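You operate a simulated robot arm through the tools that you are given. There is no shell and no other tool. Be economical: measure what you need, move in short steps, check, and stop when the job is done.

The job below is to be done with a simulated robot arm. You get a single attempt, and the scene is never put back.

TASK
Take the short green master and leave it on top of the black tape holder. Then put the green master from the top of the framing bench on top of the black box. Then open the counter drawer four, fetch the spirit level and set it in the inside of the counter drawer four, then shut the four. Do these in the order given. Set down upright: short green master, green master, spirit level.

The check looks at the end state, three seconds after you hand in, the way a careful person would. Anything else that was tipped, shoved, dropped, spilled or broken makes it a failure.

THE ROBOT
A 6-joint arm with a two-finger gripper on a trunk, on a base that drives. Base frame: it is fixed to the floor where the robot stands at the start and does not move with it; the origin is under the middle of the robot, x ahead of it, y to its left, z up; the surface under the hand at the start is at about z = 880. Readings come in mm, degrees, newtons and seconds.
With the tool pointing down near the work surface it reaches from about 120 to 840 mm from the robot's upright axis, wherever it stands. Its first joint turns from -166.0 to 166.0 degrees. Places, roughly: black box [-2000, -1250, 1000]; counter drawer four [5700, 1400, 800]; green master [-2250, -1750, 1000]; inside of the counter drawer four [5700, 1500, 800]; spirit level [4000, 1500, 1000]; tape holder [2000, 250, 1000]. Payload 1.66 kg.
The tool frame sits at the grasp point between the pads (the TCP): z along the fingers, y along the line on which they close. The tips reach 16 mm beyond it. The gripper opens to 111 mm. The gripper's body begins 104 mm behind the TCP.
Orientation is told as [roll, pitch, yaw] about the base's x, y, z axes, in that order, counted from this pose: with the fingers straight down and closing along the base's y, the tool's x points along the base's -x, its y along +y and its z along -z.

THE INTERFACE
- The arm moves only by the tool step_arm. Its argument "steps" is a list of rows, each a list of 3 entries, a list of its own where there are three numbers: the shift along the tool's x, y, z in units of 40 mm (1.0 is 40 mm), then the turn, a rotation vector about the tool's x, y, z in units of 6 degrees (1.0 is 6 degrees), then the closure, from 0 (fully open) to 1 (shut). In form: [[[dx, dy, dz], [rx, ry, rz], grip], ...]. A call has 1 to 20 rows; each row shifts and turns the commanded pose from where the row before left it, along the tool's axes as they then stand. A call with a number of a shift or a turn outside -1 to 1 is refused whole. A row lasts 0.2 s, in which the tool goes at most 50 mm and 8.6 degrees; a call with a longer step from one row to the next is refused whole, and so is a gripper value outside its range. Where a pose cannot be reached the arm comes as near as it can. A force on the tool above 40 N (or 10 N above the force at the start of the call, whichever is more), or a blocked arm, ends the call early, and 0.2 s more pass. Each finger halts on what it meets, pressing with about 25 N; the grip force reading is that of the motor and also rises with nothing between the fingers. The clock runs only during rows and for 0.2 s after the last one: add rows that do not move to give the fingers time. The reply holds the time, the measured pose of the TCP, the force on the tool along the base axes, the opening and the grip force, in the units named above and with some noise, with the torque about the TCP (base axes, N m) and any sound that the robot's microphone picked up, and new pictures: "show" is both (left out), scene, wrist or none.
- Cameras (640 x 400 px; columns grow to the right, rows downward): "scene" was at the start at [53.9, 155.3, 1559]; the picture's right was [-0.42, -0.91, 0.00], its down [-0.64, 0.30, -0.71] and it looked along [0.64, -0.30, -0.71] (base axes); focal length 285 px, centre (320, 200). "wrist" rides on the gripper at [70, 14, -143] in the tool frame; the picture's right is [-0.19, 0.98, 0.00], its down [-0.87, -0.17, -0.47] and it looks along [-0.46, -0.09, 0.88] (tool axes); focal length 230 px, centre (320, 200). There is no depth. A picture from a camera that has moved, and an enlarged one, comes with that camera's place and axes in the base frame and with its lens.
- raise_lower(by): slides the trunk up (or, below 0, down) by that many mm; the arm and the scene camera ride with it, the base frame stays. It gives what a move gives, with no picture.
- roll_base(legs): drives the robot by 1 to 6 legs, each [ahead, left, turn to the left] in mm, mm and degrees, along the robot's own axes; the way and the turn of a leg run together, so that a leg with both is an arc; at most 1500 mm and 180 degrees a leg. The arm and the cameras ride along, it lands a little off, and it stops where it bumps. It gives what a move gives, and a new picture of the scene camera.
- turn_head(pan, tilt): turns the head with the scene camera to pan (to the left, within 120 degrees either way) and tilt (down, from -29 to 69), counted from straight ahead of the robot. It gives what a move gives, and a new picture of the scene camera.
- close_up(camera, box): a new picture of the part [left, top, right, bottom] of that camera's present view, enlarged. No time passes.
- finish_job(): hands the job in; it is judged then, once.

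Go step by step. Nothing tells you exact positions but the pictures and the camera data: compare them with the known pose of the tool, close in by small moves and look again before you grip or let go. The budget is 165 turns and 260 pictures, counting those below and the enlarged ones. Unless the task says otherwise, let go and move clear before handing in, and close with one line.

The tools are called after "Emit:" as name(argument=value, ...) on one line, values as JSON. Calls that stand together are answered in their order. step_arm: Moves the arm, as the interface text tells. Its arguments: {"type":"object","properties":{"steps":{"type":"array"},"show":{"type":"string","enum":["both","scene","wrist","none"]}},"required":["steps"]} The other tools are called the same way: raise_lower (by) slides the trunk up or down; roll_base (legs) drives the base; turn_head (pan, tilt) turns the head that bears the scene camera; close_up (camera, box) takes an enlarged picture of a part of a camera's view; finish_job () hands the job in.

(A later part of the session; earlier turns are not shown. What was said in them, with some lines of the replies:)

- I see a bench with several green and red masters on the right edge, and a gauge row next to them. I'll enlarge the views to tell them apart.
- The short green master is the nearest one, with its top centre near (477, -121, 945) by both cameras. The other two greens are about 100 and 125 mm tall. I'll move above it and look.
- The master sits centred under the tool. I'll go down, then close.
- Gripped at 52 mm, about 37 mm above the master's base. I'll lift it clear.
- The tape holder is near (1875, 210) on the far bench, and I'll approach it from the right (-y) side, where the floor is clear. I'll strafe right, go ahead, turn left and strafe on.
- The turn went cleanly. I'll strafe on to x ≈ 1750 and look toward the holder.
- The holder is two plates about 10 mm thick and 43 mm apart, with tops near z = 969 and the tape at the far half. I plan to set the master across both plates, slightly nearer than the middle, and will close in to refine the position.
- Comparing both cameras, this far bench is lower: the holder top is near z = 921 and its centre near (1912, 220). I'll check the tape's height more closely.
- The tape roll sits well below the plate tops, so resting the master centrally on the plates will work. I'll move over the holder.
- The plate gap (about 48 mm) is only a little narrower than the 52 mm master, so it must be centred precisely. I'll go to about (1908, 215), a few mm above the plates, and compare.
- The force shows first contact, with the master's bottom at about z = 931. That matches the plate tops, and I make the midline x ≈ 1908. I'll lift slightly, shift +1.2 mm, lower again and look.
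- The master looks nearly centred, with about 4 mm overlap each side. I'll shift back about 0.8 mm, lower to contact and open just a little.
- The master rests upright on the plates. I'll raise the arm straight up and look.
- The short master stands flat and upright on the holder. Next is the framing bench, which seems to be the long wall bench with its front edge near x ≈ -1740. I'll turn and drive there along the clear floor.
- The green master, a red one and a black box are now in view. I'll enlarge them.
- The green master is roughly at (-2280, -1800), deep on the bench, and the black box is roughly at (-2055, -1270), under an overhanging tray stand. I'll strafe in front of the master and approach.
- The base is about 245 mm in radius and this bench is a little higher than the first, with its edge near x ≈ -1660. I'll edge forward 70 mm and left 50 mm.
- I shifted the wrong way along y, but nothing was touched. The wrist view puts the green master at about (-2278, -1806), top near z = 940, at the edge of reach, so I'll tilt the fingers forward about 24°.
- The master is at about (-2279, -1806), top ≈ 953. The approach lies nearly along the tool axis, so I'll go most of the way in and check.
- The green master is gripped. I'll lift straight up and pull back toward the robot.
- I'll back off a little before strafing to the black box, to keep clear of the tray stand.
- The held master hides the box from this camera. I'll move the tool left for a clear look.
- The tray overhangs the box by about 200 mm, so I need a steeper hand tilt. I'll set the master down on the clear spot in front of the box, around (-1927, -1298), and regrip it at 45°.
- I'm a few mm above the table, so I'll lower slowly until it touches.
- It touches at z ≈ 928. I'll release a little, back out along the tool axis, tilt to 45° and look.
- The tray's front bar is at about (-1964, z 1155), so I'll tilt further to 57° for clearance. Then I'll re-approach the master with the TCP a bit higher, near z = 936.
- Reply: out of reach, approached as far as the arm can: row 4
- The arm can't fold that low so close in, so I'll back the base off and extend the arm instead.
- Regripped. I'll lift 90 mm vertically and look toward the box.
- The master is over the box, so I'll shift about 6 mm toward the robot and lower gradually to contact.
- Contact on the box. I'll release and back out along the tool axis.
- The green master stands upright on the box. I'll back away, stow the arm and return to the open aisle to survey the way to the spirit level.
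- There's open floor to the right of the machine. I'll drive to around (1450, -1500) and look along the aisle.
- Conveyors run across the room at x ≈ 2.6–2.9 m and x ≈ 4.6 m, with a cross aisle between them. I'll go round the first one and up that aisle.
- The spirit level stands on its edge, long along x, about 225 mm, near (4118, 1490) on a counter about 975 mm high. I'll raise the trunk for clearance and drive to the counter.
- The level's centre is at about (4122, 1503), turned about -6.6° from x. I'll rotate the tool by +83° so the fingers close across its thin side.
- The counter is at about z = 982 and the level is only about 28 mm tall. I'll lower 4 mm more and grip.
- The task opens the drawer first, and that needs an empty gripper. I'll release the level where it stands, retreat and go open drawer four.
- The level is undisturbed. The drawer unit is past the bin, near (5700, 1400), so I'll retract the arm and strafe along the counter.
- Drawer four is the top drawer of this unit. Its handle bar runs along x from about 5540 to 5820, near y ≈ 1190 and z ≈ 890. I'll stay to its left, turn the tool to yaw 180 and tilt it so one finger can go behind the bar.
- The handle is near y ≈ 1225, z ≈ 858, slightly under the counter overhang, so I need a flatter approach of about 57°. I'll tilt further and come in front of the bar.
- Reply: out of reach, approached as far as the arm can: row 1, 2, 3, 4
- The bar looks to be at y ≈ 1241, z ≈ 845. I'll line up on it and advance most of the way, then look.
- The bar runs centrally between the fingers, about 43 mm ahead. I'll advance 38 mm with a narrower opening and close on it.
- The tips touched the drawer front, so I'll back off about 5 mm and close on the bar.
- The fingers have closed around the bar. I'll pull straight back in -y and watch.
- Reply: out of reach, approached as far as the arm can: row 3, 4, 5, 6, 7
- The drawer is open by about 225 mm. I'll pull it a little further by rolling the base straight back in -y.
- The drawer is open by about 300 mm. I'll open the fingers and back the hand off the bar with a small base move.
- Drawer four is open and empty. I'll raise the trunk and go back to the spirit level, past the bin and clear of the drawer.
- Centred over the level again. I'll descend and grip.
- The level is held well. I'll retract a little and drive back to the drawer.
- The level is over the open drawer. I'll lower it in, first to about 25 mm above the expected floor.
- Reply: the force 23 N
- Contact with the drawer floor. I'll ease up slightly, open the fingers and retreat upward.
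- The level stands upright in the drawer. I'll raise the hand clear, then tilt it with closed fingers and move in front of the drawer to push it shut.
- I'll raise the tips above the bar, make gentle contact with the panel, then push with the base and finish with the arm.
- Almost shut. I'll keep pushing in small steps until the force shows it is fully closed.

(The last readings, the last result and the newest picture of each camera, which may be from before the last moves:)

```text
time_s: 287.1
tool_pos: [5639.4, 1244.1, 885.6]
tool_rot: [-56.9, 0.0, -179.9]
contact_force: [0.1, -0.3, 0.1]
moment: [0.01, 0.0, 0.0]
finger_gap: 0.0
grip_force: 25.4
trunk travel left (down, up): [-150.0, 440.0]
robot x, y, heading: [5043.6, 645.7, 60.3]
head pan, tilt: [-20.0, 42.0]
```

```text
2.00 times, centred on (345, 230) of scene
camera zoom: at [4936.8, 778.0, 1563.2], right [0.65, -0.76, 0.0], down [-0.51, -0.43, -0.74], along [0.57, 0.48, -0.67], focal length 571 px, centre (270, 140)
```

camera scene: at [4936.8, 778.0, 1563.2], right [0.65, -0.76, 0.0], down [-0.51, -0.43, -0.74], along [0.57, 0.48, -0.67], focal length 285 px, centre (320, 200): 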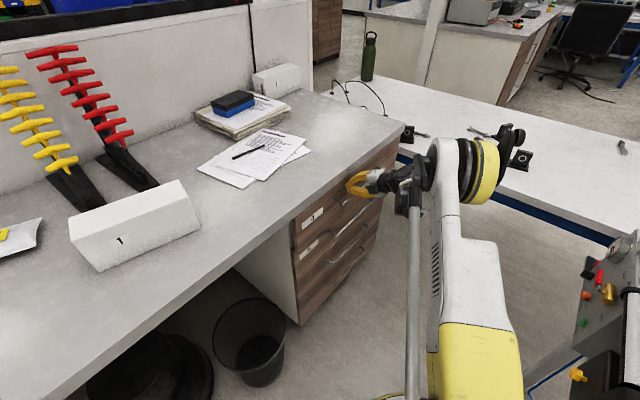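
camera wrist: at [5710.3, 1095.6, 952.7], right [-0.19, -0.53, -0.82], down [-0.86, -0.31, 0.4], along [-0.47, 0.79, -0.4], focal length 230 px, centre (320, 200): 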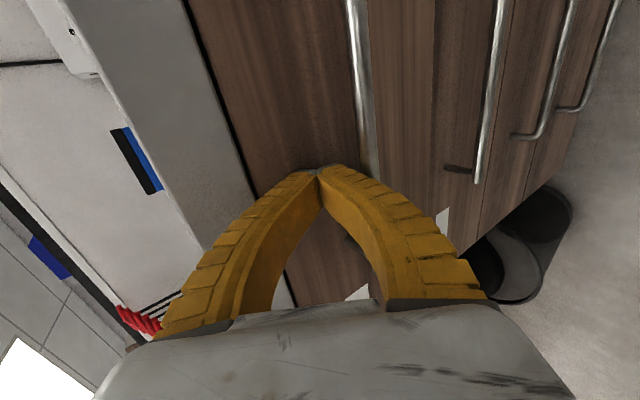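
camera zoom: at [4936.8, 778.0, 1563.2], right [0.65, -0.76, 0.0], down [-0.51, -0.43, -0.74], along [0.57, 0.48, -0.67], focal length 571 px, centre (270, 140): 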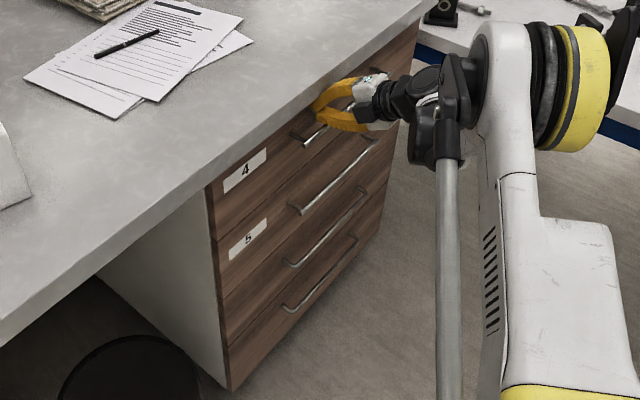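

Emit:
step_arm(steps=[[[0, -0.06, 0.1], [0, 0, 0], 1], [[0, -0.06, 0.1], [0, 0, 0], 1], [[0, 0, 0], [0, 0, 0], 1]], show="none")

Emit:
step_arm(steps=[[[0, -0.05, 0.08], [0, 0, 0], 1], [[0, -0.05, 0.08], [0, 0, 0], 1], [[0, 0, 0], [0, 0, 0], 1]], show="wrist")

```text
time_s: 287.8
tool_pos: [5639.9, 1245.5, 886.6]
tool_rot: [-56.9, 0.0, -179.9]
contact_force: [-10.7, -18.4, 9.0]
moment: [0.69, -0.36, -0.02]
finger_gap: 0.0
grip_force: 25.3
trunk travel left (down, up): [-150.0, 440.0]
robot x, y, heading: [5044.7, 646.6, 60.2]
head pan, tilt: [-20.0, 42.0]
stopped in row 3: the force on the tool passed its limit at 42 N (the readings are from after the stop); the commanded pose is now the measured one
```

```text
time_s: 288.2
tool_pos: [5639.2, 1246.4, 886.1]
tool_rot: [-56.9, 0.2, -180.0]
contact_force: [-12.2, -18.6, 10.1]
moment: [0.73, -0.5, -0.09]
finger_gap: 0.1
grip_force: 25.1
trunk travel left (down, up): [-150.0, 440.0]
robot x, y, heading: [5048.5, 648.6, 60.0]
head pan, tilt: [-20.0, 42.0]
stopped in row 2: the force on the tool passed its limit at 44 N (the readings are from after the stop); the commanded pose is now the measured one
camera wrist: at [5710.0, 1119.1, 952.8], right [-0.19, -0.54, -0.82], down [-0.87, -0.3, 0.4], along [-0.46, 0.79, -0.41], focal length 230 px, centre (320, 200)
```

wrist: 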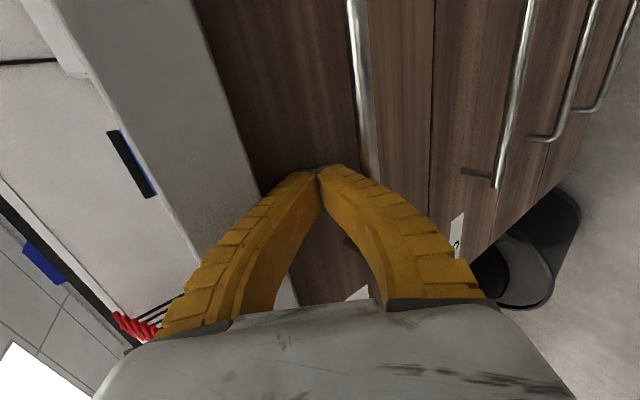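

The drawer has hit its hard stop at y ≈ 1246, so it is shut. I'll back the hand away and check.

Emit:
step_arm(steps=[[[0, 0.27, -0.42], [0, 0, 0], 1], [[0, 0.5, -0.8], [0, 0, 0], 1], [[0, 0.5, -0.8], [0, 0, 0], 1], [[0, 0.3, -0.5], [0, 0, 0], 1], [[0, 0, 0], [0, 0, 0], 1]], show="none")

Emit:
roll_base(legs=[[-87, -50, 0]])

Emit:
close_up(camera="scene", box=[260, 130, 430, 330])

```text
time_s: 289.4
tool_pos: [5640.9, 1130.1, 885.6]
tool_rot: [-56.6, 0.0, -179.9]
contact_force: [-1.2, 0.4, -0.5]
moment: [0.0, 0.0, 0.01]
finger_gap: 0.1
grip_force: 24.8
trunk travel left (down, up): [-150.0, 440.0]
robot x, y, heading: [5044.8, 643.5, 60.2]
head pan, tilt: [-20.0, 42.0]
```

```text
time_s: 290.6
tool_pos: [5639.5, 1030.7, 886.6]
tool_rot: [-56.7, 0.0, -179.9]
contact_force: [0.4, -0.4, 0.1]
moment: [0.02, -0.02, 0.02]
finger_gap: 0.2
grip_force: 25.1
trunk travel left (down, up): [-150.0, 440.0]
robot x, y, heading: [5046.7, 546.0, 60.2]
head pan, tilt: [-20.0, 42.0]
camera scene: at [4936.6, 676.2, 1563.2], right [0.64, -0.77, 0.0], down [-0.51, -0.43, -0.74], along [0.57, 0.48, -0.67], focal length 285 px, centre (320, 200)
```

scene: 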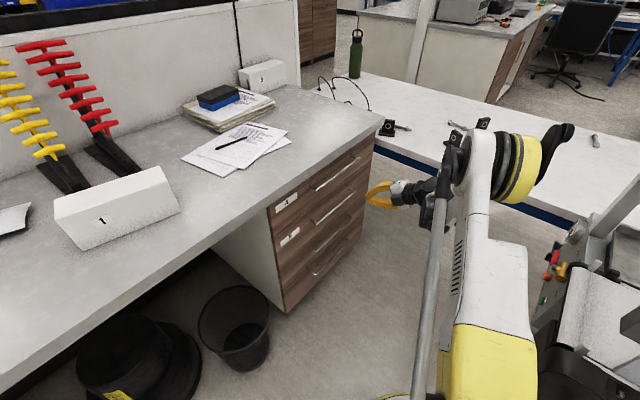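

```text
2.00 times, centred on (345, 230) of scene
camera zoom: at [4936.6, 676.2, 1563.2], right [0.64, -0.77, 0.0], down [-0.51, -0.43, -0.74], along [0.57, 0.48, -0.67], focal length 571 px, centre (270, 140)
```

zoom: 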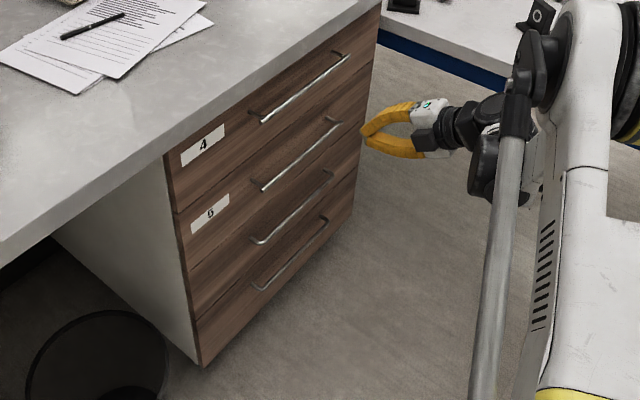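

Drawer four is flush with the others, and the hand is clear of everything. Handing in.

Emit:
finish_job()

```text
The job is handed in.
```

The short green master stands upright on the tape holder, the green master stands upright on the black box, and the spirit level is upright inside drawer four, which is shut; I saw nothing else knocked or moved.
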